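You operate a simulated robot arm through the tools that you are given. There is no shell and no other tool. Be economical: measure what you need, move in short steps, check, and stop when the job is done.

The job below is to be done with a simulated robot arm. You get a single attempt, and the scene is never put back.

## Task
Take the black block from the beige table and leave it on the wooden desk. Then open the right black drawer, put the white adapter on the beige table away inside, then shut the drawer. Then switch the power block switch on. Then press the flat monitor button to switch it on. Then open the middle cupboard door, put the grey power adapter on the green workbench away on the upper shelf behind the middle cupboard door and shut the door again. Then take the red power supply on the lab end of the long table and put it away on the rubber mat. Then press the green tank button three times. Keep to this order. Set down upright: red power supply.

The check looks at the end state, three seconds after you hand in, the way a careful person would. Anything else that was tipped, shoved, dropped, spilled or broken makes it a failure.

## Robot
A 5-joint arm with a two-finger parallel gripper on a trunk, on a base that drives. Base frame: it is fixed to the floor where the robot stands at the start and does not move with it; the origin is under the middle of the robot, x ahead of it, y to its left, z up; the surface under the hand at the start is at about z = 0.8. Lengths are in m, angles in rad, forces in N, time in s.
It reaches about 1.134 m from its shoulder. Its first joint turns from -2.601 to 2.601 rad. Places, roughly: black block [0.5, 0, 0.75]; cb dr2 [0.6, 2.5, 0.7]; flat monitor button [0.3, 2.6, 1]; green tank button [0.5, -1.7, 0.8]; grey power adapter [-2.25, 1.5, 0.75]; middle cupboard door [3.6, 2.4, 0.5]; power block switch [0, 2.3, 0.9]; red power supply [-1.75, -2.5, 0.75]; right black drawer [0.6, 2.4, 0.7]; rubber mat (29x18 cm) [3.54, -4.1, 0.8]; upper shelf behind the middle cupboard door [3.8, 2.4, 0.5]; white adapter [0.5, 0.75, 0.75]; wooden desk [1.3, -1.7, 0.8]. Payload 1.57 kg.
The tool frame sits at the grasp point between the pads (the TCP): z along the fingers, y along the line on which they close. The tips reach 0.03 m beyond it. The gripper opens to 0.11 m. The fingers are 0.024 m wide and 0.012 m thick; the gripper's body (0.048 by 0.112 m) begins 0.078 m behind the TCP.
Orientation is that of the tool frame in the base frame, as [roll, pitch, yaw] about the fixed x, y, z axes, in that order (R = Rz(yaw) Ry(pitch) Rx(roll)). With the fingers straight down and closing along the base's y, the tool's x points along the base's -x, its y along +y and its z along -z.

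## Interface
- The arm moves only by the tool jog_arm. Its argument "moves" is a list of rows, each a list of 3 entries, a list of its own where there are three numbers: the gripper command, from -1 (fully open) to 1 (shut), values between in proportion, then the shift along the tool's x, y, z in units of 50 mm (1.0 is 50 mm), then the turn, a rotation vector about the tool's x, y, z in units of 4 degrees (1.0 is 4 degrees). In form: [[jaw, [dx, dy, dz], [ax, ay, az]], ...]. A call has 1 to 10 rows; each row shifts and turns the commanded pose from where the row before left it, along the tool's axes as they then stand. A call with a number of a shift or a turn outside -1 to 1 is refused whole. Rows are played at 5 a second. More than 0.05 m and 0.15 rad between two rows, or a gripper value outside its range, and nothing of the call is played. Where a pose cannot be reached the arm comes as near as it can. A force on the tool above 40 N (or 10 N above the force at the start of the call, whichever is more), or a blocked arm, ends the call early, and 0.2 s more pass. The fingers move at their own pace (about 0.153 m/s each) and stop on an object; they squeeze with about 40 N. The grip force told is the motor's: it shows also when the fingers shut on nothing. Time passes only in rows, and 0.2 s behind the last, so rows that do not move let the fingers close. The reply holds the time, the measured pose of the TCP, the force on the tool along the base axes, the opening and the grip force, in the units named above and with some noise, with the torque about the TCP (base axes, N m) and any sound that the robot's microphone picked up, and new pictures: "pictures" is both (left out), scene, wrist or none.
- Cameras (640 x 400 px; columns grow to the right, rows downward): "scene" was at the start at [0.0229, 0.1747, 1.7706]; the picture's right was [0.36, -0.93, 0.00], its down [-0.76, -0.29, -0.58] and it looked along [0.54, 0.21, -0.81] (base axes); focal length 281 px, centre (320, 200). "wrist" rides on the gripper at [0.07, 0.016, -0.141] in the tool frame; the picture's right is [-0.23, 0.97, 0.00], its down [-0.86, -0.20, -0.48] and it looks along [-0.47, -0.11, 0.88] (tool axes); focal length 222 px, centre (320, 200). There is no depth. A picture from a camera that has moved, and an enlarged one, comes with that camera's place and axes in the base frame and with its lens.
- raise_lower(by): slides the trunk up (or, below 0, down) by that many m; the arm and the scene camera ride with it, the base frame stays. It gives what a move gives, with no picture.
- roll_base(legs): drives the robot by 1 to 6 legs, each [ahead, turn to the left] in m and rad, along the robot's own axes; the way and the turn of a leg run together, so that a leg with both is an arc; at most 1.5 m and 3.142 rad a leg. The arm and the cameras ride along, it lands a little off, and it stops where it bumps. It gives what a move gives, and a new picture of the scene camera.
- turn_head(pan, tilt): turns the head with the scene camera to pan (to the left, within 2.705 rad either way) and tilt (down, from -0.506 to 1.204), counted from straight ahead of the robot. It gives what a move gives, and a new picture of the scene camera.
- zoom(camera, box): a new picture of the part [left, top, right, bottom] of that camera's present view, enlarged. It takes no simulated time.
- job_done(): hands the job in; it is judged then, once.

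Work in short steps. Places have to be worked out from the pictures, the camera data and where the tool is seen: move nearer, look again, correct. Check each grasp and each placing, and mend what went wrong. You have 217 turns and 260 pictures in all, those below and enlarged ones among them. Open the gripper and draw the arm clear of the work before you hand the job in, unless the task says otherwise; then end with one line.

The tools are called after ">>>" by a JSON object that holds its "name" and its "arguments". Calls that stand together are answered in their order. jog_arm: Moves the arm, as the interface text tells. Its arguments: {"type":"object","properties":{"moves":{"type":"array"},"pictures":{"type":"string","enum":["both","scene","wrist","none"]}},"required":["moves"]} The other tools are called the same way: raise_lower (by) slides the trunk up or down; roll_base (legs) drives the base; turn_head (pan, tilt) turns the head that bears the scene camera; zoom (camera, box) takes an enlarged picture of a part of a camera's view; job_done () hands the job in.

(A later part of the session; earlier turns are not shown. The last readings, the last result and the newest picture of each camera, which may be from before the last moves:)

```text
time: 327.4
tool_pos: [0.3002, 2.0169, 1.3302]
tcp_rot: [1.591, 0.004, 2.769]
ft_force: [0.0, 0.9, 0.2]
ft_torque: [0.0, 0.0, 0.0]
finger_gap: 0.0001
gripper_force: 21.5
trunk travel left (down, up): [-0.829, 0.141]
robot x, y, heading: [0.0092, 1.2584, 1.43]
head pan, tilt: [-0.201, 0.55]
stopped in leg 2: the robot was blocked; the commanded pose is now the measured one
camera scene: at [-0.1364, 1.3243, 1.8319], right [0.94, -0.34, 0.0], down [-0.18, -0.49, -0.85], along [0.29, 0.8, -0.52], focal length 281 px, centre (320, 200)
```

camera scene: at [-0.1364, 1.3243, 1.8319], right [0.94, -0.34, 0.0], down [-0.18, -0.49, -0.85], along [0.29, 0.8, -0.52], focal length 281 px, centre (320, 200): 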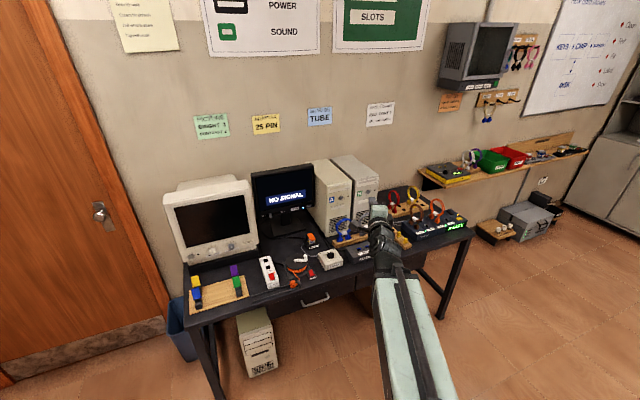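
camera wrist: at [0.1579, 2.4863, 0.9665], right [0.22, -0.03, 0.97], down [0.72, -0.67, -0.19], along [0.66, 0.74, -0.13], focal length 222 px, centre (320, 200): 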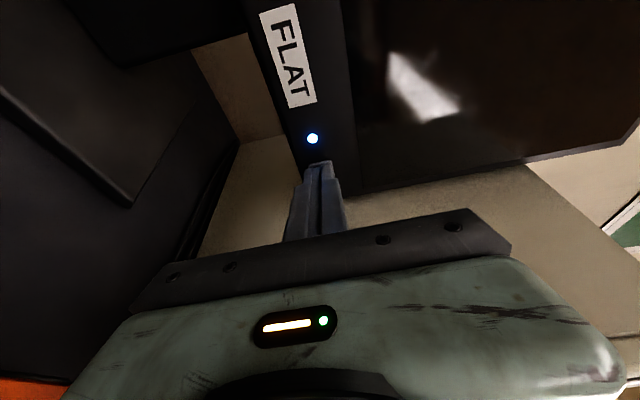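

"NO SIGNAL" shows on the flat monitor, so it is on. Turning seems to fail with the tool stretched out, so I point it down first and then turn.

>>> {"name": "jog_arm", "arguments": {"moves": [[1, [0, -0.33, 0], [1, 0, 0]], [1, [0, -0.33, 0], [1, 0, 0]], [1, [0, -0.33, 0], [1, 0, 0]], [1, [0, -0.33, 0], [1, 0, 0]], [1, [0, -0.33, 0], [1, 0, 0]], [1, [0, -0.33, 0], [1, 0, 0]], [1, [0, -0.33, 0], [1, 0, 0]], [1, [0, -0.33, 0], [1, 0, 0]], [1, [0, -0.33, 0], [1, 0, 0]], [1, [0, -0.33, 0], [1, 0, 0]]], "pictures": "none"}}

>>> {"name": "jog_arm", "arguments": {"moves": [[1, [0, -0.33, 0], [1, 0, 0]], [1, [0, -0.33, 0], [1, 0, 0]], [1, [0, -0.33, 0], [1, 0, 0]], [1, [0, -0.33, 0], [1, 0, 0]], [1, [0, -0.33, 0], [1, 0, 0]], [1, [0, -0.33, 0], [1, 0, 0]], [1, [0, -0.33, 0], [1, 0, 0]], [1, [0, -0.33, 0], [1, 0, 0]], [1, [0, -0.33, 0], [1, 0, 0]], [1, [0, -0.33, 0], [1, 0, 0]]], "pictures": "none"}}

>>> {"name": "jog_arm", "arguments": {"moves": [[1, [0, -0.33, 0], [1, 0, 0]], [1, [0, -0.33, 0], [1, 0, 0]]], "pictures": "none"}}

>>> {"name": "roll_base", "arguments": {"legs": [[0.08, 0], [0, -1.43]]}}

```text
time: 329.6
tool_pos: [0.2829, 1.968, 1.1761]
tcp_rot: [2.292, 0.002, 2.768]
ft_force: [-0.4, 0.4, 1.1]
ft_torque: [0.03, -0.03, 0.01]
finger_gap: 0.0
gripper_force: 21.9
trunk travel left (down, up): [-0.829, 0.141]
robot x, y, heading: [0.008, 1.2596, 1.427]
head pan, tilt: [-0.201, 0.55]
```

```text
time: 331.8
tool_pos: [0.231, 1.8387, 1.0981]
tcp_rot: [2.987, 0.004, 2.768]
ft_force: [0.1, -0.1, 0.2]
ft_torque: [-0.02, 0.02, -0.02]
finger_gap: 0.0002
gripper_force: 21.5
out of reach, approached as far as the arm can: row 6
trunk travel left (down, up): [-0.829, 0.141]
robot x, y, heading: [0.0104, 1.2595, 1.431]
head pan, tilt: [-0.201, 0.55]
```

```text
time: 332.4
tool_pos: [0.2193, 1.809, 1.0946]
tcp_rot: [3.126, 0.005, 2.768]
ft_force: [-0.4, 0.3, 0.1]
ft_torque: [0.02, 0.0, 0.04]
finger_gap: 0.0003
gripper_force: 21.1
out of reach, approached as far as the arm can: row 2
trunk travel left (down, up): [-0.829, 0.141]
robot x, y, heading: [0.0111, 1.26, 1.431]
head pan, tilt: [-0.201, 0.55]
```

```text
time: 337.0
tool_pos: [0.5912, 1.2039, 1.0958]
tcp_rot: [3.126, 0.001, 1.332]
ft_force: [0.6, -0.4, -0.1]
ft_torque: [0.02, 0.01, 0.0]
finger_gap: 0.0001
gripper_force: 21.4
trunk travel left (down, up): [-0.829, 0.141]
robot x, y, heading: [0.0262, 1.3518, -0.003]
head pan, tilt: [-0.201, 0.55]
camera scene: at [0.0623, 1.5023, 1.832], right [-0.2, -0.98, 0.0], down [-0.51, 0.1, -0.85], along [0.84, -0.17, -0.52], focal length 281 px, centre (320, 200)
```

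scene: 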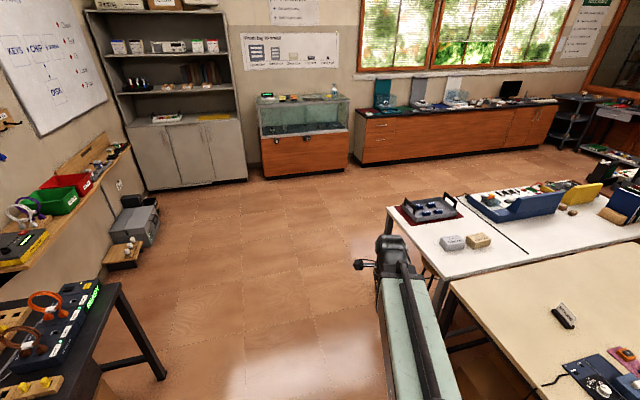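

Turning works now. I drive towards the cupboard and look at it.

>>> {"name": "roll_base", "arguments": {"legs": [[1.3, 0], [0.9, 0]]}}

>>> {"name": "turn_head", "arguments": {"pan": 0.65, "tilt": 0.55}}

>>> {"name": "zoom", "arguments": {"camera": "scene", "box": [160, 100, 480, 300]}}

```text
time: 348.0
tool_pos: [2.8087, 1.198, 1.0946]
tcp_rot: [3.125, 0.004, 1.331]
ft_force: [-0.7, 0.6, 0.4]
ft_torque: [-0.03, 0.0, -0.01]
finger_gap: 0.0
gripper_force: 21.9
trunk travel left (down, up): [-0.829, 0.141]
robot x, y, heading: [2.2399, 1.3456, -0.005]
head pan, tilt: [-0.201, 0.55]
camera scene: at [2.2813, 1.4977, 1.8319], right [-0.2, -0.98, 0.0], down [-0.51, 0.1, -0.85], along [0.84, -0.17, -0.52], focal length 281 px, centre (320, 200)
```

scene: 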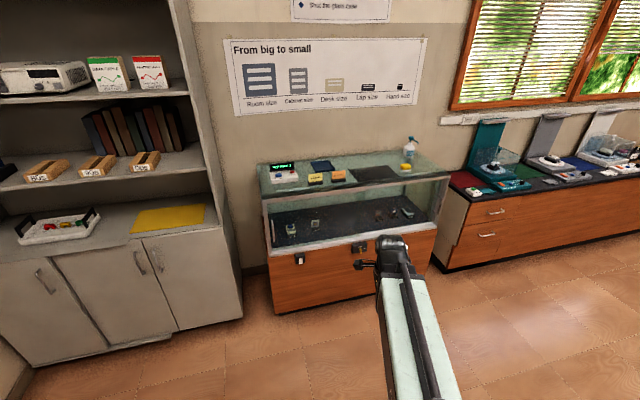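

```text
time: 349.1
tool_pos: [2.8097, 1.1986, 1.0953]
tcp_rot: [3.125, 0.004, 1.332]
ft_force: [-1.0, 0.2, 0.4]
ft_torque: [0.0, 0.02, 0.03]
finger_gap: 0.0
gripper_force: 21.2
trunk travel left (down, up): [-0.829, 0.141]
robot x, y, heading: [2.2383, 1.3431, -0.004]
head pan, tilt: [0.649, 0.55]
camera scene: at [2.2648, 1.5699, 1.8319], right [0.6, -0.8, 0.0], down [-0.42, -0.32, -0.85], along [0.68, 0.51, -0.52], focal length 281 px, centre (320, 200)
```

scene: 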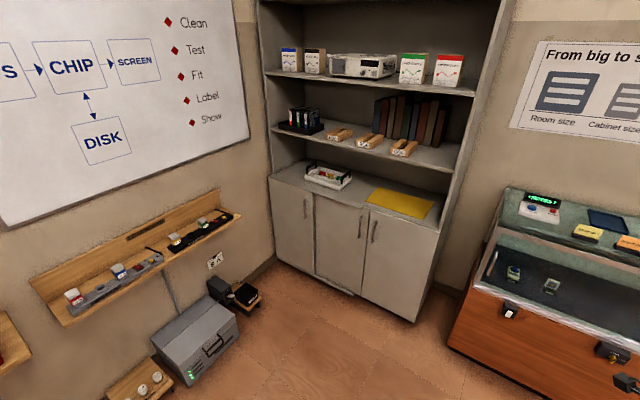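

```text
2.00 times, centred on (320, 200) of scene
camera zoom: at [2.2648, 1.5699, 1.8319], right [0.6, -0.8, 0.0], down [-0.42, -0.32, -0.85], along [0.68, 0.51, -0.52], focal length 562 px, centre (320, 200)
```

zoom: 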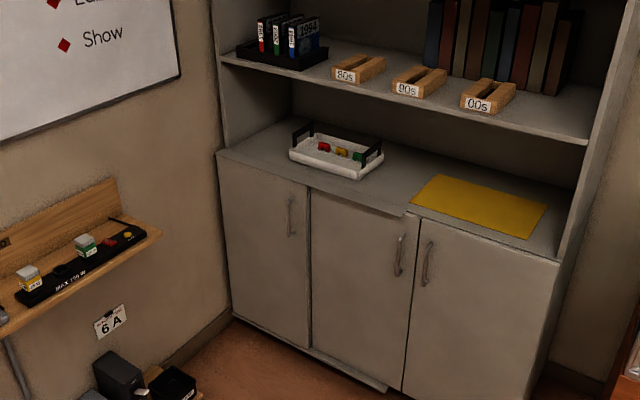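

The cupboard's middle door is hinged on its left, with a vertical bar handle near its right edge (~(3.58, 2.24, 0.72)). I go in front of it and turn the tool so the jaws close sideways.

>>> {"name": "roll_base", "arguments": {"legs": [[0, 1.575], [0.87, 0], [0, -1.575], [0.28, 0]]}}

>>> {"name": "jog_arm", "arguments": {"moves": [[1, [0, 0, 0], [0, 0, -1]], [1, [0, 0, 0], [0, 0, -1]], [1, [0, 0, 0], [0, 0, -1]], [1, [0, 0, 0], [0, 0, -1]], [1, [0, 0, 0], [0, 0, -1]], [1, [0, 0, 0], [0, 0, -1]], [1, [0, 0, 0], [0, 0, -1]], [1, [0, 0, 0], [0, 0, -1]], [1, [0, 0, 0], [0, 0, -1]], [1, [0, 0, 0], [0, 0, -1]]], "pictures": "none"}}

>>> {"name": "jog_arm", "arguments": {"moves": [[1, [0, 0, 0], [0, 0, -1]], [1, [0, 0, 0], [0, 0, -1]], [1, [0, 0, 0], [0, 0, -1]], [1, [0, 0, 0], [0, 0, -1]], [1, [0, 0, 0], [0, 0, -1]], [1, [0, 0, 0], [0, 0, -1]], [1, [0, 0, 0], [0, 0, -1]], [1, [0, 0, 0], [0, 0, -1]]], "pictures": "none"}}

>>> {"name": "turn_head", "arguments": {"pan": 0.0, "tilt": 0.7}}

```text
time: 363.0
tool_pos: [3.078, 2.0857, 1.0949]
tcp_rot: [3.127, 0.003, 1.348]
ft_force: [0.8, -0.1, -0.5]
ft_torque: [-0.01, 0.02, -0.02]
finger_gap: 0.0
gripper_force: 21.0
trunk travel left (down, up): [-0.829, 0.141]
robot x, y, heading: [2.5034, 2.2177, 0.005]
head pan, tilt: [0.649, 0.55]
camera scene: at [2.5292, 2.4469, 1.8319], right [0.61, -0.79, 0.0], down [-0.41, -0.32, -0.85], along [0.67, 0.52, -0.52], focal length 281 px, centre (320, 200)
```

scene: 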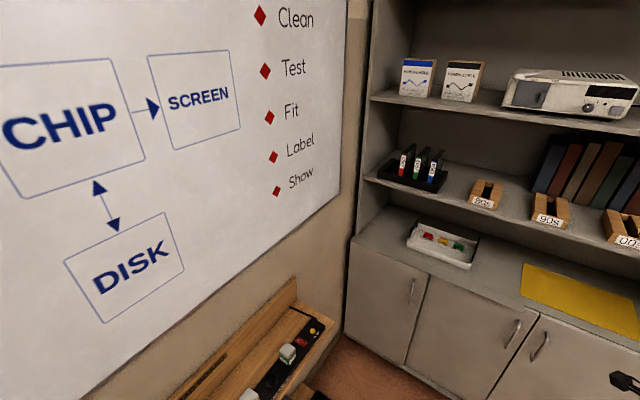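

```text
time: 365.2
tool_pos: [3.076, 2.0849, 1.0961]
tcp_rot: [3.131, 0.014, 2.048]
ft_force: [0.3, -0.2, 0.7]
ft_torque: [0.0, 0.02, -0.03]
finger_gap: 0.0
gripper_force: 21.2
trunk travel left (down, up): [-0.829, 0.141]
robot x, y, heading: [2.5036, 2.2219, 0.01]
head pan, tilt: [0.649, 0.55]
```

```text
time: 367.0
tool_pos: [3.0761, 2.0859, 1.0956]
tcp_rot: [3.141, 0.015, 2.606]
ft_force: [-0.8, -0.3, 0.8]
ft_torque: [-0.01, 0.03, 0.01]
finger_gap: 0.0001
gripper_force: 21.2
trunk travel left (down, up): [-0.829, 0.141]
robot x, y, heading: [2.5025, 2.226, 0.008]
head pan, tilt: [0.649, 0.55]
```

```text
time: 368.0
tool_pos: [3.0772, 2.0859, 1.0952]
tcp_rot: [3.139, 0.016, 2.604]
ft_force: [-0.4, -0.8, -1.5]
ft_torque: [-0.01, 0.02, 0.0]
finger_gap: 0.0001
gripper_force: 21.2
trunk travel left (down, up): [-0.829, 0.141]
robot x, y, heading: [2.5047, 2.2212, 0.004]
head pan, tilt: [0.0, 0.7]
camera scene: at [2.5412, 2.3929, 1.8188], right [0.01, -1.0, 0.0], down [-0.64, -0.01, -0.77], along [0.77, 0.01, -0.64], focal length 281 px, centre (320, 200)
```

scene: 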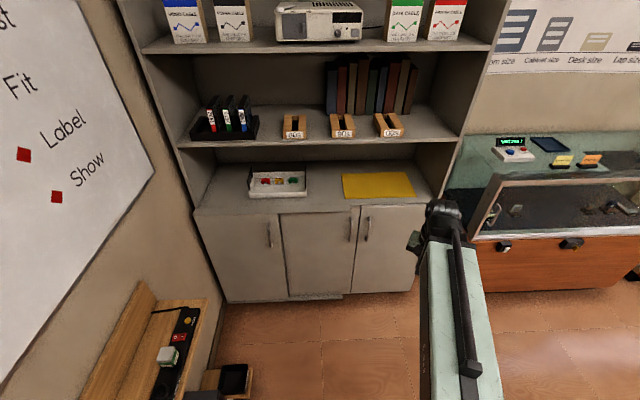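

Handle triangulated at about (3.59, 2.246, 0.73). I aim the arm at it, align spin and tilt the tool horizontal.

>>> {"name": "roll_base", "arguments": {"legs": [[0, 0.25]]}}

>>> {"name": "jog_arm", "arguments": {"moves": [[1, [0, 0, 0], [0, 0, -0.86]], [1, [0, 0, 0], [0, 0, -0.86]], [1, [0, 0, 0], [0, 0, -0.86]], [1, [0, 0, 0], [0, 0, -0.86]], [1, [0, 0, 0], [0, 0, -0.86]]], "pictures": "none"}}

>>> {"name": "jog_arm", "arguments": {"moves": [[0, [-0.33, 0, 0], [0, -1, 0]], [0, [-0.33, 0, 0], [0, -1, 0]], [0, [-0.33, 0, 0], [0, -1, 0]], [0, [-0.33, 0, 0], [0, -1, 0]], [0, [-0.33, 0, 0], [0, -1, 0]], [0, [-0.33, 0, 0], [0, -1, 0]], [0, [-0.33, 0, 0], [0, -1, 0]], [0, [-0.33, 0, 0], [0, -1, 0]], [0, [-0.33, 0, 0], [0, -1, 0]], [0, [-0.33, 0, 0], [0, -1, 0]]], "pictures": "none"}}

>>> {"name": "jog_arm", "arguments": {"moves": [[0, [-0.33, 0, 0], [0, -1, 0]], [0, [-0.33, 0, 0], [0, -1, 0]], [0, [-0.33, 0, 0], [0, -1, 0]], [0, [-0.33, 0, 0], [0, -1, 0]], [0, [-0.33, 0, 0], [0, -1, 0]], [0, [-0.33, 0, 0], [0, -1, 0]], [0, [-0.33, 0, 0], [0, -1, 0]], [0, [-0.33, 0, 0], [0, -1, 0]], [0, [-0.33, 0, 0], [0, -1, 0]], [0, [-0.33, 0, 0], [0, -1, 0]]], "pictures": "none"}}

>>> {"name": "jog_arm", "arguments": {"moves": [[0, [-0.33, 0, 0], [0, -1, 0]], [0, [-0.33, 0, 0], [0, -1, 0]], [0, [-0.17, 0, 0], [0, -0.5, 0]]], "pictures": "none"}}

>>> {"name": "raise_lower", "arguments": {"by": -0.3}}

>>> {"name": "raise_lower", "arguments": {"by": -0.3}}

>>> {"name": "zoom", "arguments": {"camera": "wrist", "box": [0, 0, 640, 400]}}

```text
time: 369.3
tool_pos: [3.093, 2.2321, 1.0949]
tcp_rot: [3.14, 0.015, 2.857]
ft_force: [0.3, 0.1, -0.5]
ft_torque: [0.05, 0.03, 0.01]
finger_gap: 0.0
gripper_force: 21.1
trunk travel left (down, up): [-0.829, 0.141]
robot x, y, heading: [2.5082, 2.2199, 0.251]
head pan, tilt: [0.0, 0.7]
camera scene: at [2.5005, 2.3954, 1.8188], right [0.25, -0.97, 0.0], down [-0.62, -0.16, -0.76], along [0.74, 0.19, -0.64], focal length 281 px, centre (320, 200)
```

scene: 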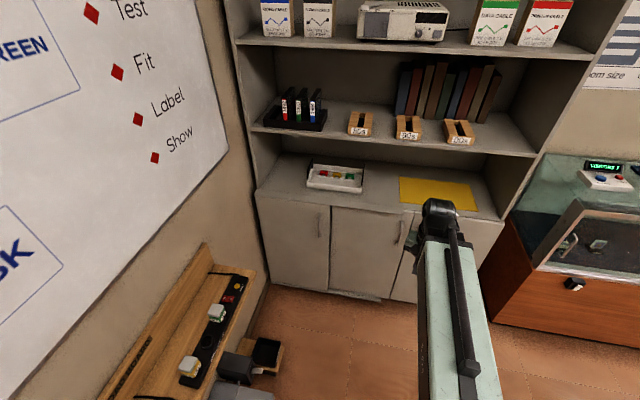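

```text
time: 370.5
tool_pos: [3.0927, 2.2323, 1.0954]
tcp_rot: [-3.139, 0.015, -3.125]
ft_force: [0.8, -0.3, 0.2]
ft_torque: [0.02, 0.03, 0.02]
finger_gap: 0.0003
gripper_force: 21.2
trunk travel left (down, up): [-0.829, 0.141]
robot x, y, heading: [2.5067, 2.2213, 0.253]
head pan, tilt: [0.0, 0.7]
```

```text
time: 372.7
tool_pos: [3.2463, 2.2348, 1.1543]
tcp_rot: [-3.139, 0.714, -3.125]
ft_force: [-0.1, 0.7, -0.7]
ft_torque: [0.0, 0.03, 0.0]
finger_gap: 0.0548
gripper_force: 0.2
out of reach, approached as far as the arm can: row 6
trunk travel left (down, up): [-0.829, 0.141]
robot x, y, heading: [2.5067, 2.224, 0.257]
head pan, tilt: [0.0, 0.7]
```

```text
time: 374.9
tool_pos: [3.3293, 2.2373, 1.2953]
tcp_rot: [-3.129, 1.409, -3.114]
ft_force: [-0.3, 0.7, -0.5]
ft_torque: [0.04, -0.02, 0.01]
finger_gap: 0.055
gripper_force: 0.0
out of reach, approached as far as the arm can: row 3
trunk travel left (down, up): [-0.829, 0.141]
robot x, y, heading: [2.5069, 2.22, 0.254]
head pan, tilt: [0.0, 0.7]
```

```text
time: 375.7
tool_pos: [3.334, 2.2369, 1.3282]
tcp_rot: [-3.041, 1.55, -3.035]
ft_force: [0.6, -0.5, -0.1]
ft_torque: [-0.01, -0.02, 0.02]
finger_gap: 0.0553
gripper_force: 0.2
out of reach, approached as far as the arm can: row 3
trunk travel left (down, up): [-0.829, 0.141]
robot x, y, heading: [2.5046, 2.2225, 0.248]
head pan, tilt: [0.0, 0.7]
```

```text
time: 378.7
tool_pos: [3.3326, 2.2366, 1.0279]
tcp_rot: [-3.027, 1.548, -3.022]
ft_force: [0.2, 0.0, -0.4]
ft_torque: [0.01, 0.01, 0.0]
finger_gap: 0.0552
gripper_force: 0.0
trunk travel left (down, up): [-0.529, 0.441]
robot x, y, heading: [2.5085, 2.219, 0.256]
head pan, tilt: [0.0, 0.7]
```

```text
time: 381.7
tool_pos: [3.334, 2.2355, 0.7289]
tcp_rot: [-3.03, 1.548, -3.022]
ft_force: [-0.1, 0.4, -0.2]
ft_torque: [0.0, 0.0, 0.0]
finger_gap: 0.0551
gripper_force: 0.0
trunk travel left (down, up): [-0.229, 0.741]
robot x, y, heading: [2.5021, 2.221, 0.253]
head pan, tilt: [0.0, 0.7]
```

```text
1.00 times, centred on (320, 200) of wrist (not enlarged: the box is as wide or as high as the picture)
camera zoom: at [3.1917, 2.2505, 0.6604], right [0.0, 0.97, 0.22], down [-0.46, -0.2, 0.87], along [0.89, -0.1, 0.45], focal length 222 px, centre (320, 200)
```

zoom: 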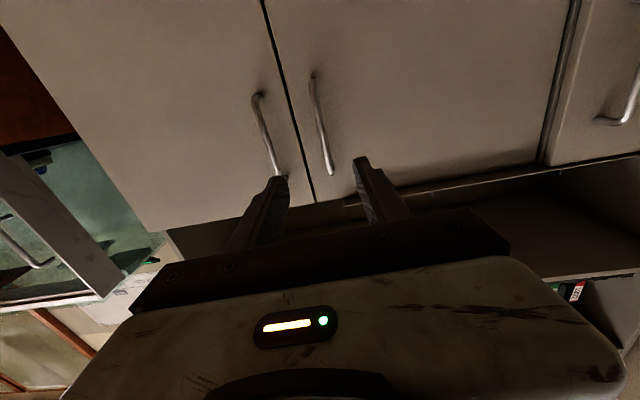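

The handle shows at about (3.59, 2.238, 0.72), straight ahead. I advance.

>>> {"name": "jog_arm", "arguments": {"moves": [[0, [0, 0.03, 0.9], [0, 0, 0]], [0, [0, 0, 0.9], [0, 0, 0]], [0, [0, 0, 0.9], [0, 0, 0]], [0, [0, 0, 0.9], [0, 0, 0]], [0, [0, 0, 0], [0, 0, 0]]], "pictures": "wrist"}}

```text
time: 382.9
tool_pos: [3.5143, 2.2396, 0.7273]
tcp_rot: [-3.038, 1.546, -3.032]
ft_force: [0.8, 0.5, 0.0]
ft_torque: [-0.03, -0.02, 0.01]
finger_gap: 0.055
gripper_force: 0.0
out of reach, approached as far as the arm can: row 4
trunk travel left (down, up): [-0.229, 0.741]
robot x, y, heading: [2.5054, 2.2174, 0.249]
head pan, tilt: [0.0, 0.7]
camera wrist: at [3.3718, 2.2537, 0.6601], right [0.0, 0.97, 0.22], down [-0.46, -0.2, 0.87], along [0.89, -0.1, 0.44], focal length 222 px, centre (320, 200)
```

wrist: 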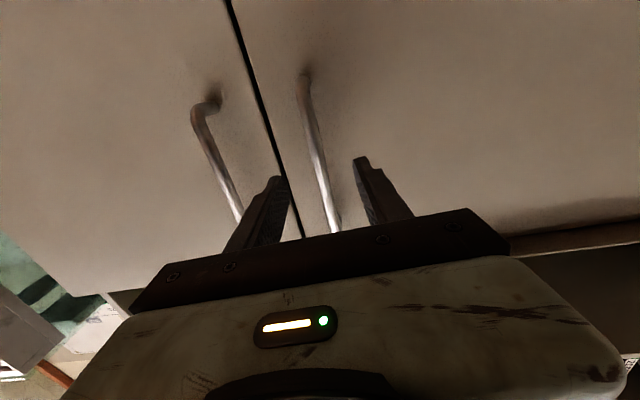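

The bar lies between the fingers. I advance the last 5.5 cm and close.

>>> {"name": "jog_arm", "arguments": {"moves": [[0, [0, 0, 0.6], [0, 0, 0]], [0, [0, 0, 0.5], [0, 0, 0]], [1, [0, 0, 0], [0, 0, 0]], [1, [0, 0, 0], [0, 0, 0]], [1, [0, 0, 0], [0, 0, 0]]], "pictures": "wrist"}}

```text
time: 384.1
tool_pos: [3.5697, 2.2395, 0.7273]
tcp_rot: [-3.042, 1.544, -3.034]
ft_force: [1.2, 4.8, 0.8]
ft_torque: [0.26, 0.31, 0.01]
finger_gap: 0.0118
gripper_force: 29.2
trunk travel left (down, up): [-0.229, 0.741]
robot x, y, heading: [2.5062, 2.2193, 0.256]
head pan, tilt: [0.0, 0.7]
camera wrist: at [3.427, 2.2544, 0.6599], right [0.0, 0.97, 0.22], down [-0.45, -0.2, 0.87], along [0.89, -0.1, 0.44], focal length 222 px, centre (320, 200)
```

wrist: 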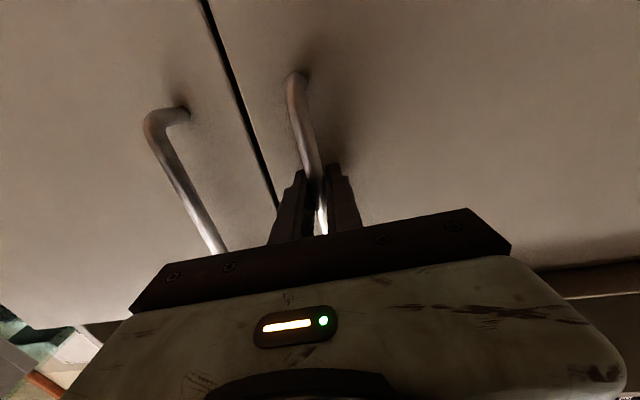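

Gripped. I swing the door open along its arc.

>>> {"name": "jog_arm", "arguments": {"moves": [[1, [0, 0.08, -0.64], [-0.1, 0, 0]], [1, [0, 0.15, -0.64], [-0.15, 0, 0]], [1, [0, 0.2, -0.61], [-0.2, 0, 0]], [1, [0, 0.25, -0.59], [-0.2, 0, 0]], [1, [0, 0.3, -0.58], [-0.25, 0, 0]], [1, [0, 0.36, -0.54], [-0.25, 0, 0]]], "pictures": "both"}}

```text
time: 385.4
tool_pos: [3.3973, 2.289, 0.7292]
tcp_rot: [3.094, 1.552, -3.112]
ft_force: [-5.3, -8.5, -7.9]
ft_torque: [0.34, 0.21, 0.01]
finger_gap: 0.0117
gripper_force: 29.1
trunk travel left (down, up): [-0.229, 0.741]
robot x, y, heading: [2.5056, 2.2182, 0.252]
head pan, tilt: [0.0, 0.7]
stopped in row 6: the force on the tool passed its limit at 45 N (the readings are from after the stop); the commanded pose is now the measured one
camera scene: at [2.5003, 2.3947, 1.219], right [0.25, -0.97, 0.0], down [-0.62, -0.16, -0.76], along [0.74, 0.19, -0.64], focal length 281 px, centre (320, 200)
camera wrist: at [3.2561, 2.2944, 0.6607], right [-0.07, 0.97, 0.23], down [-0.45, -0.23, 0.86], along [0.89, -0.04, 0.45], focal length 222 px, centre (320, 200)
```

scene: 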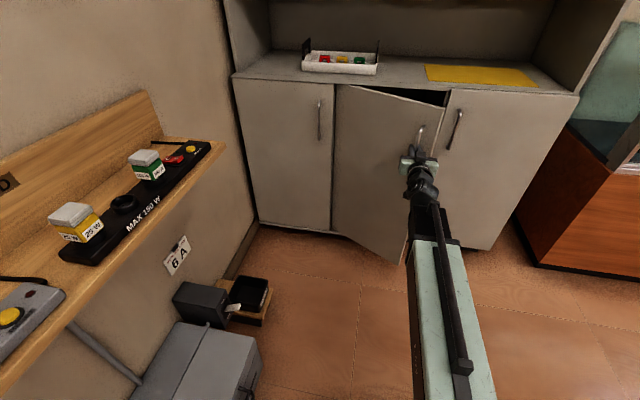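
wrist: 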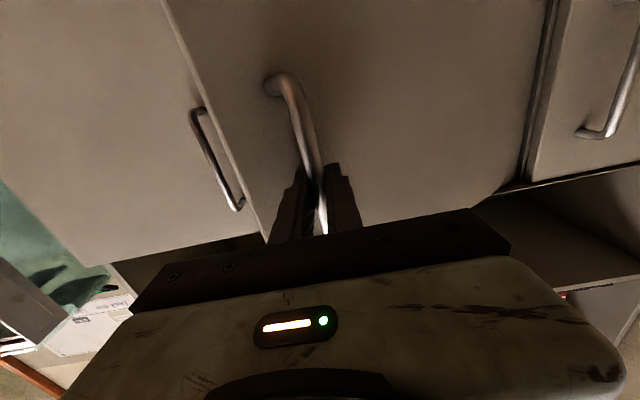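

Door about 28° open. I release, back off, move right, close the fingers and reach in behind the door's edge.

>>> {"name": "jog_arm", "arguments": {"moves": [[0.3, [0, 0, 0], [0, 0, 0]], [0.3, [0, 0, 0], [0, 0, 0]], [0.3, [0, 0, -0.8], [0, 0, 0]], [0.3, [0, 0, -0.9], [0, 0, 0]], [1, [0, -0.9, 0], [0.3, 0, 0]], [1, [0, -0.9, 0], [0.3, 0, 0]], [1, [0, 0, 0], [0.3, 0, 0]]], "pictures": "both"}}

```text
time: 387.0
tool_pos: [3.32, 2.1948, 0.7302]
tcp_rot: [-3.065, 1.553, -3.051]
ft_force: [0.0, 0.4, -0.7]
ft_torque: [-0.01, 0.01, -0.03]
finger_gap: 0.0001
gripper_force: 21.2
trunk travel left (down, up): [-0.229, 0.741]
robot x, y, heading: [2.5052, 2.2181, 0.251]
head pan, tilt: [0.0, 0.7]
camera scene: at [2.4998, 2.3952, 1.2188], right [0.25, -0.97, 0.0], down [-0.62, -0.16, -0.76], along [0.74, 0.19, -0.64], focal length 281 px, centre (320, 200)
camera wrist: at [3.1782, 2.2083, 0.661], right [-0.01, 0.97, 0.23], down [-0.46, -0.2, 0.86], along [0.89, -0.1, 0.45], focal length 222 px, centre (320, 200)
```

scene: 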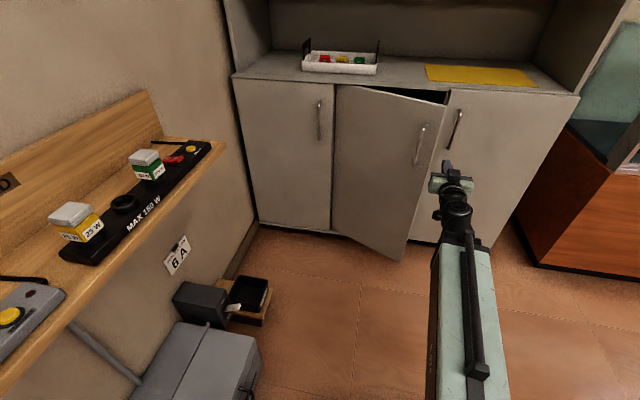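
wrist: 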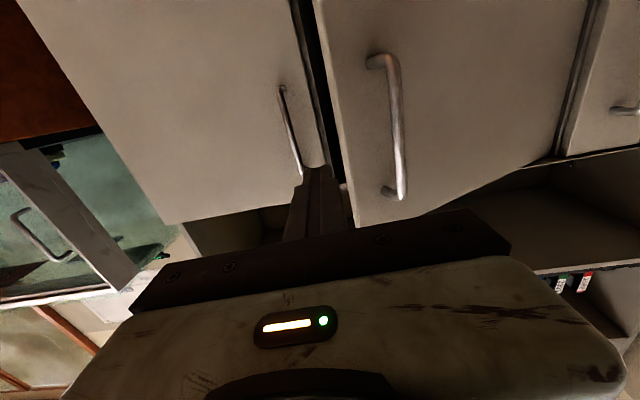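

I reach in behind the edge, then sweep left to push the door open.

>>> {"name": "jog_arm", "arguments": {"moves": [[1, [0, 0, 0.8], [0, 0, 0]], [1, [0, 0, 0.8], [0, 0, 0]], [1, [0, 0, 0.7], [0, 0, 0]], [1, [0, 0.6, 0], [-0.4, 0, 0]], [1, [0, 0.6, 0], [-0.4, 0, 0]], [1, [0, 0.6, 0], [-0.4, 0, 0]], [1, [0, 0.6, 0], [-0.4, 0, 0]]], "pictures": "both"}}

```text
time: 388.1
tool_pos: [3.4343, 2.2093, 0.7284]
tcp_rot: [-2.972, 1.555, -2.96]
ft_force: [-3.4, -7.9, -6.2]
ft_torque: [0.02, 0.04, -0.06]
finger_gap: 0.0002
gripper_force: 21.5
trunk travel left (down, up): [-0.229, 0.741]
robot x, y, heading: [2.5035, 2.2212, 0.251]
head pan, tilt: [0.0, 0.7]
stopped in row 5: the force on the tool passed its limit at 60 N (the readings are from after the stop); the commanded pose is now the measured one
camera scene: at [2.5001, 2.3945, 1.2188], right [0.25, -0.97, 0.0], down [-0.62, -0.16, -0.76], along [0.74, 0.19, -0.64], focal length 281 px, centre (320, 200)
camera wrist: at [3.2932, 2.2227, 0.6607], right [-0.01, 0.97, 0.22], down [-0.46, -0.2, 0.86], along [0.89, -0.1, 0.45], focal length 222 px, centre (320, 200)
```

scene: 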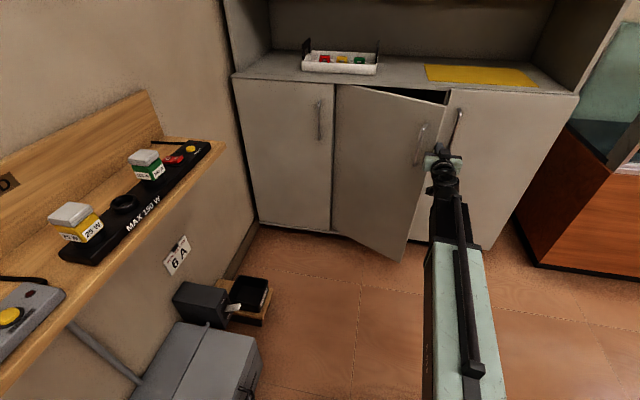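
wrist: 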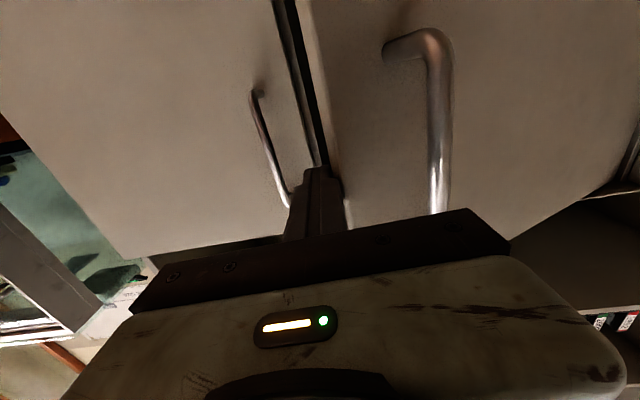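

The push was too brisk for the force limit. I push slower.

>>> {"name": "jog_arm", "arguments": {"moves": [[1, [0, -0.1, 0.4], [0, 0, 0]], [1, [0, 0, 0.5], [0, 0, 0]], [1, [0, 0.15, 0], [-0.1, 0, 0]], [1, [0, 0.15, 0], [-0.1, 0, 0]], [1, [0, 0.15, 0], [-0.1, 0, 0]], [1, [0, 0.2, 0], [-0.1, 0, 0]], [1, [0, 0.2, 0], [-0.1, 0, 0]], [1, [0, 0.2, 0], [-0.1, 0, 0]], [1, [0, 0.2, 0], [-0.1, 0, 0]], [1, [0, 0.2, 0], [-0.1, 0, 0]]], "pictures": "both"}}

```text
time: 388.7
tool_pos: [3.4771, 2.1961, 0.7305]
tcp_rot: [-3.015, 1.556, -3.017]
ft_force: [-1.8, -9.2, -6.8]
ft_torque: [0.05, 0.04, -0.06]
finger_gap: 0.0003
gripper_force: 21.3
trunk travel left (down, up): [-0.229, 0.741]
robot x, y, heading: [2.5032, 2.2186, 0.248]
head pan, tilt: [0.0, 0.7]
stopped in row 3: the force on the tool passed its limit at 45 N (the readings are from after the stop); the commanded pose is now the measured one
camera scene: at [2.5003, 2.3945, 1.2189], right [0.25, -0.97, 0.0], down [-0.62, -0.16, -0.76], along [0.74, 0.19, -0.64], focal length 281 px, centre (320, 200)
camera wrist: at [3.3358, 2.2126, 0.6607], right [0.01, 0.97, 0.23], down [-0.47, -0.2, 0.86], along [0.88, -0.11, 0.45], focal length 222 px, centre (320, 200)
```

scene: 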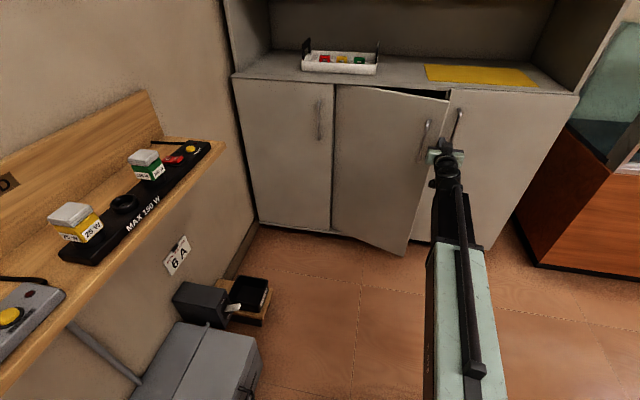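
wrist: 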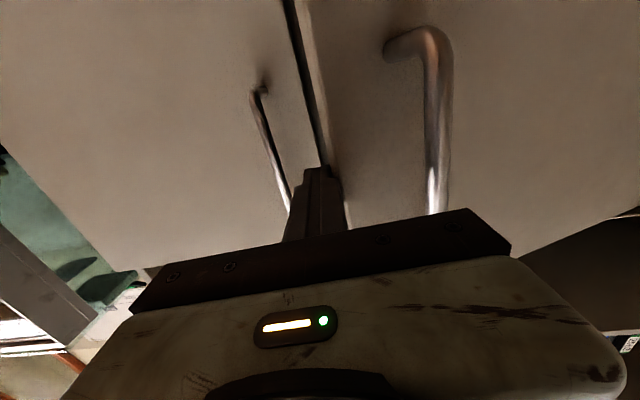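

The door edge is nearer than thought (gap line at y ≈ 2.19), so I was pressing on its outside. I back off and regrip the handle at the fingertips to pull it wider.

>>> {"name": "jog_arm", "arguments": {"moves": [[1, [0, -0.2, -0.6], [0, 0, 0]], [0, [0, 0, -0.9], [0, 0, 0]], [0, [0, 0, -0.9], [0, 0, 0]], [0, [0, 0, -0.4], [0, 0, 0]], [0, [0, 0.8, 0], [-0.4, 0, 0]], [0, [0, 0.8, 0], [-0.4, 0, 0]], [0, [0, 0, 0], [0, 0, 0]]], "pictures": "wrist"}}

```text
time: 390.0
tool_pos: [3.334, 2.2322, 0.7312]
tcp_rot: [-2.828, 1.564, -2.813]
ft_force: [-16.4, -25.2, -17.1]
ft_torque: [-0.19, 0.27, -0.24]
finger_gap: 0.0324
gripper_force: 0.1
trunk travel left (down, up): [-0.229, 0.741]
robot x, y, heading: [2.5065, 2.2199, 0.251]
head pan, tilt: [0.0, 0.7]
stopped in row 6: the force on the tool passed its limit at 53 N (the readings are from after the stop); the commanded pose is now the measured one
camera wrist: at [3.1941, 2.2464, 0.6613], right [-0.01, 0.97, 0.22], down [-0.47, -0.2, 0.86], along [0.88, -0.09, 0.46], focal length 222 px, centre (320, 200)
```

wrist: 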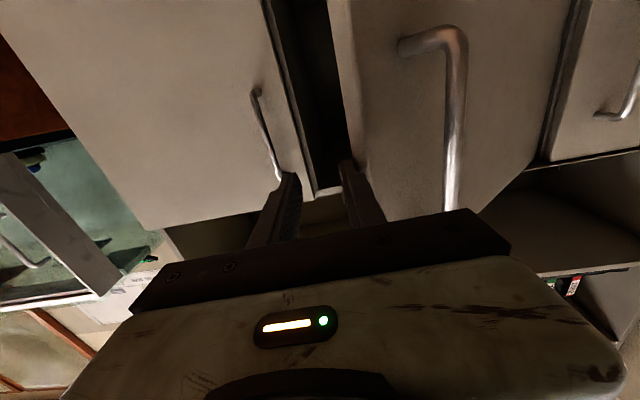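

The door has swung wider and the gap is visible right ahead. I slip the closed fingers inside the edge and push left slowly.

>>> {"name": "jog_arm", "arguments": {"moves": [[1, [0, -0.6, 0], [0, 0, 0]], [1, [0, -0.2, 0], [0, 0, 0]], [1, [0, 0, 0.7], [0, 0, 0]], [1, [0, 0, 0.7], [0, 0, 0]], [1, [0, 0, 0.4], [0, 0, 0]]], "pictures": "both"}}

```text
time: 391.2
tool_pos: [3.4267, 2.1998, 0.7309]
tcp_rot: [-2.818, 1.561, -2.793]
ft_force: [0.0, 0.0, 0.7]
ft_torque: [0.04, 0.04, 0.02]
finger_gap: 0.0
gripper_force: 21.3
trunk travel left (down, up): [-0.229, 0.741]
robot x, y, heading: [2.5049, 2.2205, 0.249]
head pan, tilt: [0.0, 0.7]
camera scene: at [2.4995, 2.3951, 1.2188], right [0.25, -0.97, 0.0], down [-0.62, -0.16, -0.76], along [0.74, 0.19, -0.64], focal length 281 px, centre (320, 200)
camera wrist: at [3.2852, 2.2122, 0.6616], right [-0.02, 0.97, 0.22], down [-0.47, -0.21, 0.86], along [0.88, -0.09, 0.46], focal length 222 px, centre (320, 200)
```

scene: 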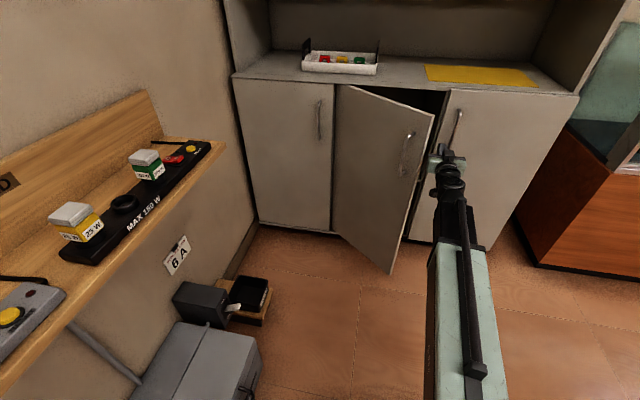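
wrist: 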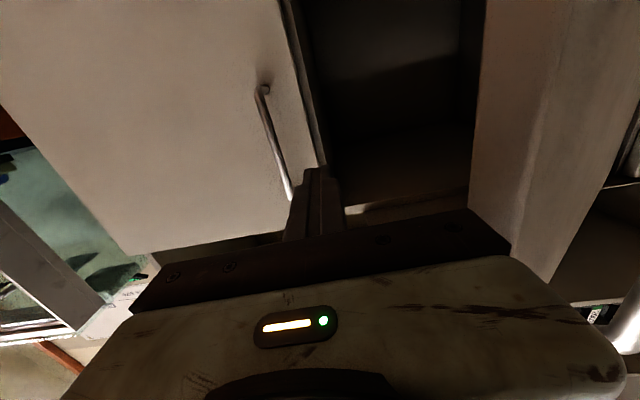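

Now the fingers are inside the edge. I push left.

>>> {"name": "jog_arm", "arguments": {"moves": [[1, [0, 0.35, 0], [0, 0, 0]], [1, [0, 0.35, 0], [0, 0, 0]], [1, [0, 0.35, 0], [0, 0, 0]], [1, [0, 0.35, 0], [-0.2, 0, 0]], [1, [0, 0.35, 0], [-0.3, 0, 0]], [1, [0, 0.35, 0], [-0.3, 0, 0]], [1, [0, 0.35, 0], [-0.3, 0, 0]], [1, [0, 0.35, 0], [-0.3, 0, 0]], [1, [0, 0.35, 0], [-0.3, 0, 0]], [1, [0, 0.35, 0], [-0.3, 0, 0]]], "pictures": "scene"}}

```text
time: 391.8
tool_pos: [3.4238, 2.2177, 0.7304]
tcp_rot: [-2.685, 1.562, -2.676]
ft_force: [-7.7, -11.8, -7.3]
ft_torque: [-0.07, -0.8, 1.43]
finger_gap: 0.0001
gripper_force: 21.2
trunk travel left (down, up): [-0.229, 0.741]
robot x, y, heading: [2.5043, 2.221, 0.249]
head pan, tilt: [0.0, 0.7]
stopped in row 2: the force on the tool passed its limit at 63 N (the readings are from after the stop); the commanded pose is now the measured one
camera scene: at [2.4995, 2.3942, 1.2188], right [0.25, -0.97, 0.0], down [-0.62, -0.16, -0.77], along [0.74, 0.19, -0.64], focal length 281 px, centre (320, 200)
```

scene: 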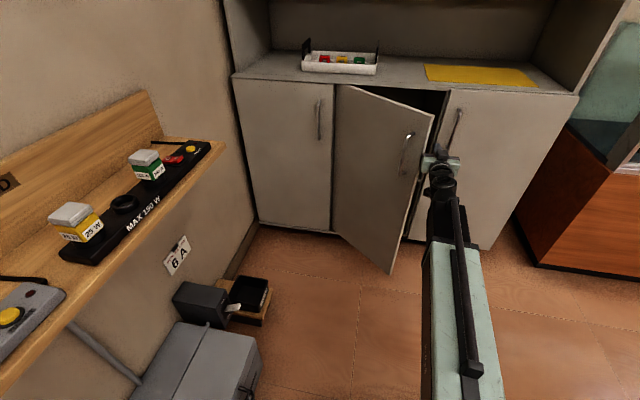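

I continue with much smaller steps.

>>> {"name": "jog_arm", "arguments": {"moves": [[1, [0, 0.1, 0], [0, 0, 0]], [1, [0, 0.1, 0], [0, 0, 0]], [1, [0, 0.12, 0], [0, 0, 0]], [1, [0, 0.14, 0], [0, 0, 0]], [1, [0, 0.16, 0], [0, 0, 0]], [1, [0, 0.18, 0], [-0.1, 0, 0]], [1, [0, 0.2, 0], [-0.1, 0, 0]], [1, [0, 0.2, 0], [-0.2, 0, 0]], [1, [0, 0.2, 0], [-0.2, 0, 0]], [1, [0, 0.2, 0], [-0.2, 0, 0]]], "pictures": "scene"}}

```text
time: 392.2
tool_pos: [3.4227, 2.2155, 0.7317]
tcp_rot: [-2.636, 1.561, -2.634]
ft_force: [-6.7, -10.1, -6.3]
ft_torque: [-0.13, -0.71, 1.19]
finger_gap: 0.0
gripper_force: 21.7
trunk travel left (down, up): [-0.229, 0.741]
robot x, y, heading: [2.5009, 2.2224, 0.248]
head pan, tilt: [0.0, 0.7]
stopped in row 1: the force on the tool passed its limit at 48 N (the readings are from after the stop); the commanded pose is now the measured one
camera scene: at [2.4996, 2.3944, 1.2189], right [0.25, -0.97, 0.0], down [-0.62, -0.16, -0.76], along [0.74, 0.19, -0.64], focal length 281 px, centre (320, 200)
```

scene: 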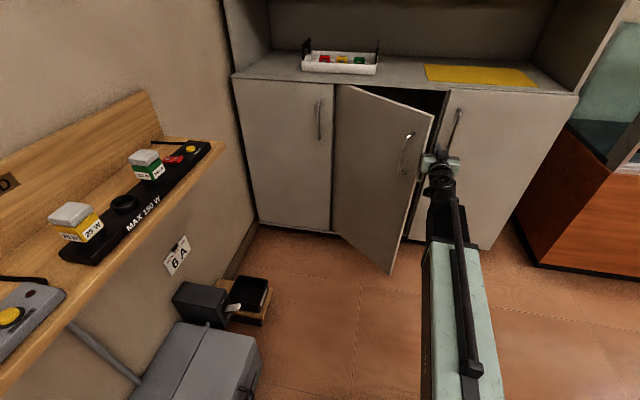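

The edge jams by friction when pushed straight sideways. I move along the door's tangent instead: back and left together.

>>> {"name": "jog_arm", "arguments": {"moves": [[1, [0, 0.2, -0.32], [0, 0, 0]], [1, [0, 0.25, -0.32], [0, 0, 0]], [1, [0, 0.27, -0.3], [0, 0, 0]], [1, [0, 0.28, -0.29], [0, 0, 0]], [1, [0, 0.3, -0.27], [0, 0, 0]], [1, [0, 0.31, -0.25], [-0.1, 0, 0]], [1, [0, 0.33, -0.23], [-0.2, 0, 0]], [1, [0, 0.34, -0.21], [-0.2, 0, 0]], [1, [0, 0.35, -0.19], [-0.2, 0, 0]], [1, [0, 0.36, -0.17], [-0.2, 0, 0]]], "pictures": "scene"}}

```text
time: 393.6
tool_pos: [3.3703, 2.2611, 0.7307]
tcp_rot: [-2.666, 1.557, -2.665]
ft_force: [-8.0, -8.6, -4.9]
ft_torque: [-0.02, -0.52, 1.2]
finger_gap: 0.0
gripper_force: 21.1
out of reach, approached as far as the arm can: row 2, 3, 4, 5
trunk travel left (down, up): [-0.229, 0.741]
robot x, y, heading: [2.4989, 2.2218, 0.251]
head pan, tilt: [0.0, 0.7]
stopped in row 7: the force on the tool passed its limit at 44 N (the readings are from after the stop); the commanded pose is now the measured one
camera scene: at [2.4991, 2.3944, 1.2189], right [0.25, -0.97, 0.0], down [-0.62, -0.16, -0.77], along [0.74, 0.19, -0.64], focal length 281 px, centre (320, 200)
```

scene: 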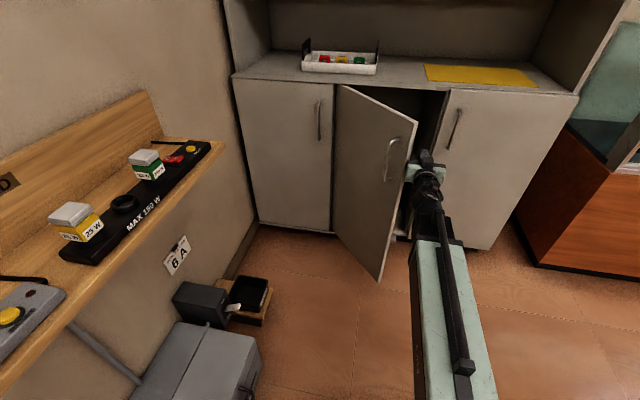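

That works. I continue.

>>> {"name": "jog_arm", "arguments": {"moves": [[1, [0, 0.25, -0.22], [0, 0, 0]], [1, [0, 0.28, -0.22], [-0.1, 0, 0]], [1, [0, 0.3, -0.2], [-0.2, 0, 0]], [1, [0, 0.32, -0.18], [-0.2, 0, 0]], [1, [0, 0.33, -0.16], [-0.3, 0, 0]], [1, [0, 0.34, -0.14], [-0.3, 0, 0]], [1, [0, 0.35, -0.12], [-0.3, 0, 0]], [1, [0, 0.35, -0.1], [-0.3, 0, 0]], [1, [0, 0.36, -0.08], [-0.3, 0, 0]], [1, [0, 0.36, -0.06], [-0.3, 0, 0]]], "pictures": "scene"}}

```text
time: 394.3
tool_pos: [3.3447, 2.289, 0.7306]
tcp_rot: [-2.691, 1.556, -2.682]
ft_force: [-8.9, -7.9, -5.1]
ft_torque: [-0.12, -0.61, 1.11]
finger_gap: 0.0
gripper_force: 21.5
trunk travel left (down, up): [-0.229, 0.741]
robot x, y, heading: [2.5032, 2.2188, 0.246]
head pan, tilt: [0.0, 0.7]
stopped in row 3: the force on the tool passed its limit at 43 N (the readings are from after the stop); the commanded pose is now the measured one
camera scene: at [2.499, 2.3945, 1.219], right [0.25, -0.97, 0.0], down [-0.62, -0.16, -0.77], along [0.74, 0.19, -0.64], focal length 281 px, centre (320, 200)
```

scene: 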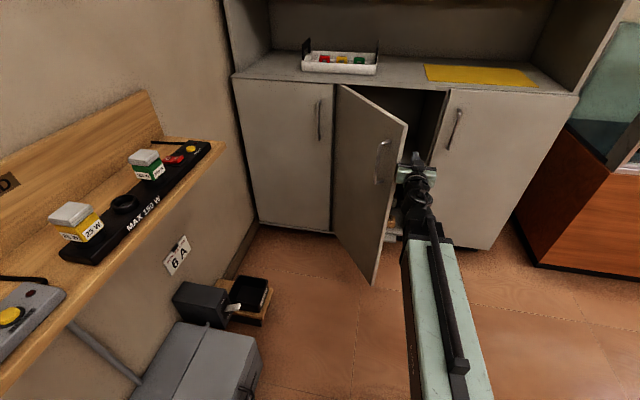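

I try swinging with the base: backing slightly while turning left.

>>> {"name": "roll_base", "arguments": {"legs": [[-0.04, 0.15]]}}

```text
time: 395.3
tool_pos: [3.2878, 2.4039, 0.7313]
tcp_rot: [-2.656, 1.556, -2.492]
ft_force: [0.6, -0.7, -0.1]
ft_torque: [-0.04, 0.01, 0.03]
finger_gap: 0.0
gripper_force: 21.6
trunk travel left (down, up): [-0.229, 0.741]
robot x, y, heading: [2.468, 2.2083, 0.394]
head pan, tilt: [0.0, 0.7]
camera scene: at [2.4371, 2.3817, 1.2188], right [0.38, -0.92, 0.0], down [-0.6, -0.25, -0.76], along [0.71, 0.29, -0.64], focal length 281 px, centre (320, 200)
```

scene: 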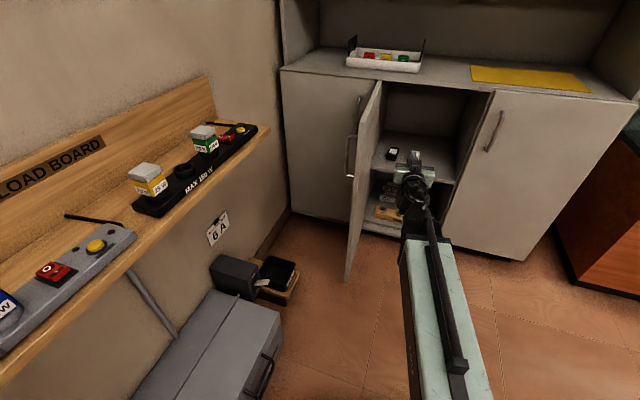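

The door is now about 85° open and the shelves inside are visible. I zoom in.

>>> {"name": "zoom", "arguments": {"camera": "scene", "box": [340, 70, 500, 240]}}

```text
2.35 times, centred on (420, 155) of scene
camera zoom: at [2.4371, 2.3817, 1.2188], right [0.38, -0.92, 0.0], down [-0.6, -0.25, -0.76], along [0.71, 0.29, -0.64], focal length 661 px, centre (85, 306)
```

zoom: 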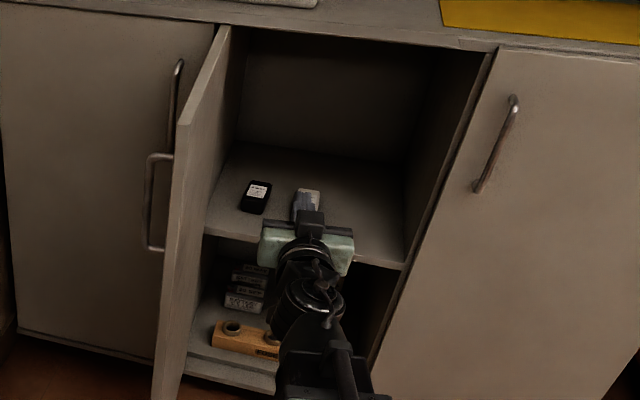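

The upper shelf's surface is at z ≈ 0.46, front at x ≈ 3.62, with free space on its right half. I back away, raise, set the tool to 45° (the same tilt I will use for grasping and placing), and drive towards the green workbench.

>>> {"name": "roll_base", "arguments": {"legs": [[-0.45, 0]]}}

>>> {"name": "raise_lower", "arguments": {"by": 0.4}}

>>> {"name": "jog_arm", "arguments": {"moves": [[-1, [0.33, 0, 0], [0, 1, 0]], [-1, [0.33, 0, 0], [0, 1, 0]], [-1, [0.33, 0, 0], [0, 1, 0]], [-1, [0.33, 0, 0], [0, 1, 0]], [-1, [0.33, 0, 0], [0, 1, 0]], [-1, [0.33, 0, 0], [0, 1, 0]], [-1, [0.33, 0, 0], [0, 1, 0]], [-1, [0.33, 0, 0], [0, 1, 0]], [-1, [0.33, 0, 0], [0, 1, 0]], [-1, [0.33, 0, 0], [0, 1, 0]]], "pictures": "none"}}

>>> {"name": "roll_base", "arguments": {"legs": [[0, -1.33], [0, -1.33], [0.78, 0], [0, -0.876]]}}

```text
time: 398.0
tool_pos: [2.8676, 2.2318, 0.7306]
tcp_rot: [-2.643, 1.557, -2.48]
ft_force: [-0.1, 0.5, -0.4]
ft_torque: [0.01, 0.0, 0.0]
finger_gap: 0.0001
gripper_force: 21.4
trunk travel left (down, up): [-0.229, 0.741]
robot x, y, heading: [2.0441, 2.0363, 0.391]
head pan, tilt: [0.0, 0.7]
camera scene: at [2.0181, 2.2085, 1.2188], right [0.38, -0.92, 0.0], down [-0.6, -0.25, -0.76], along [0.71, 0.29, -0.64], focal length 281 px, centre (320, 200)
```

scene: 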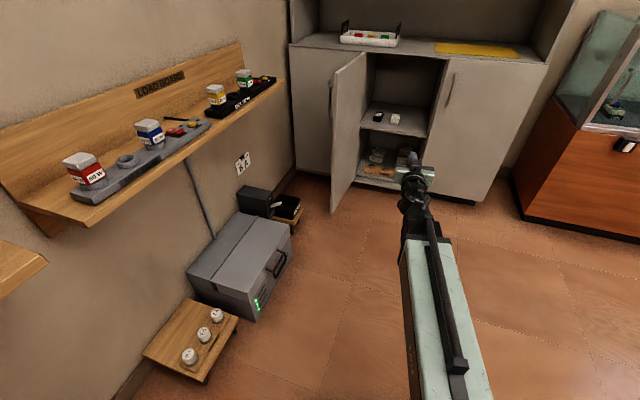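

```text
time: 401.9
tool_pos: [2.8697, 2.2312, 1.1299]
tcp_rot: [-2.646, 1.558, -2.482]
ft_force: [0.9, 0.1, 0.4]
ft_torque: [-0.01, -0.02, -0.02]
finger_gap: 0.0
gripper_force: 21.7
trunk travel left (down, up): [-0.629, 0.341]
robot x, y, heading: [2.0498, 2.0353, 0.389]
head pan, tilt: [0.0, 0.7]
```

```text
time: 404.1
tool_pos: [2.8183, 2.2212, 0.9776]
tcp_rot: [-3.13, 0.858, -2.97]
ft_force: [-0.2, -0.8, 0.7]
ft_torque: [-0.02, 0.01, -0.03]
finger_gap: 0.1101
gripper_force: 0.0
trunk travel left (down, up): [-0.629, 0.341]
robot x, y, heading: [2.0439, 2.0372, 0.39]
head pan, tilt: [0.0, 0.7]
```

```text
time: 417.0
tool_pos: [0.7728, 1.5208, 0.9773]
tcp_rot: [-3.131, 0.856, -0.185]
ft_force: [-0.3, -0.3, -0.2]
ft_torque: [0.01, 0.01, -0.03]
finger_gap: 0.1098
gripper_force: 0.1
trunk travel left (down, up): [-0.629, 0.341]
robot x, y, heading: [1.5621, 1.4148, -3.093]
head pan, tilt: [0.0, 0.7]
camera scene: at [1.5268, 1.243, 1.6188], right [-0.04, 1.0, 0.0], down [0.64, 0.03, -0.76], along [-0.76, -0.03, -0.64], focal length 281 px, centre (320, 200)
```

scene: 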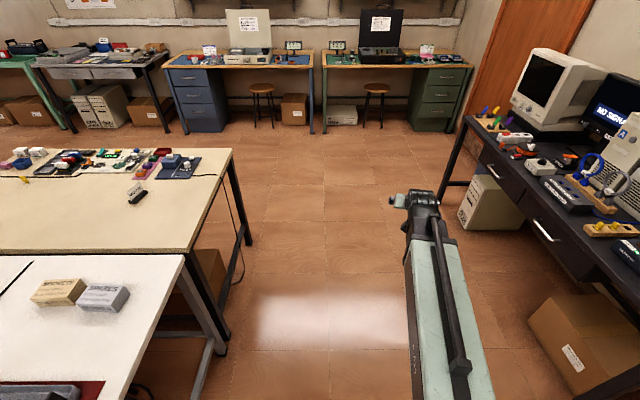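

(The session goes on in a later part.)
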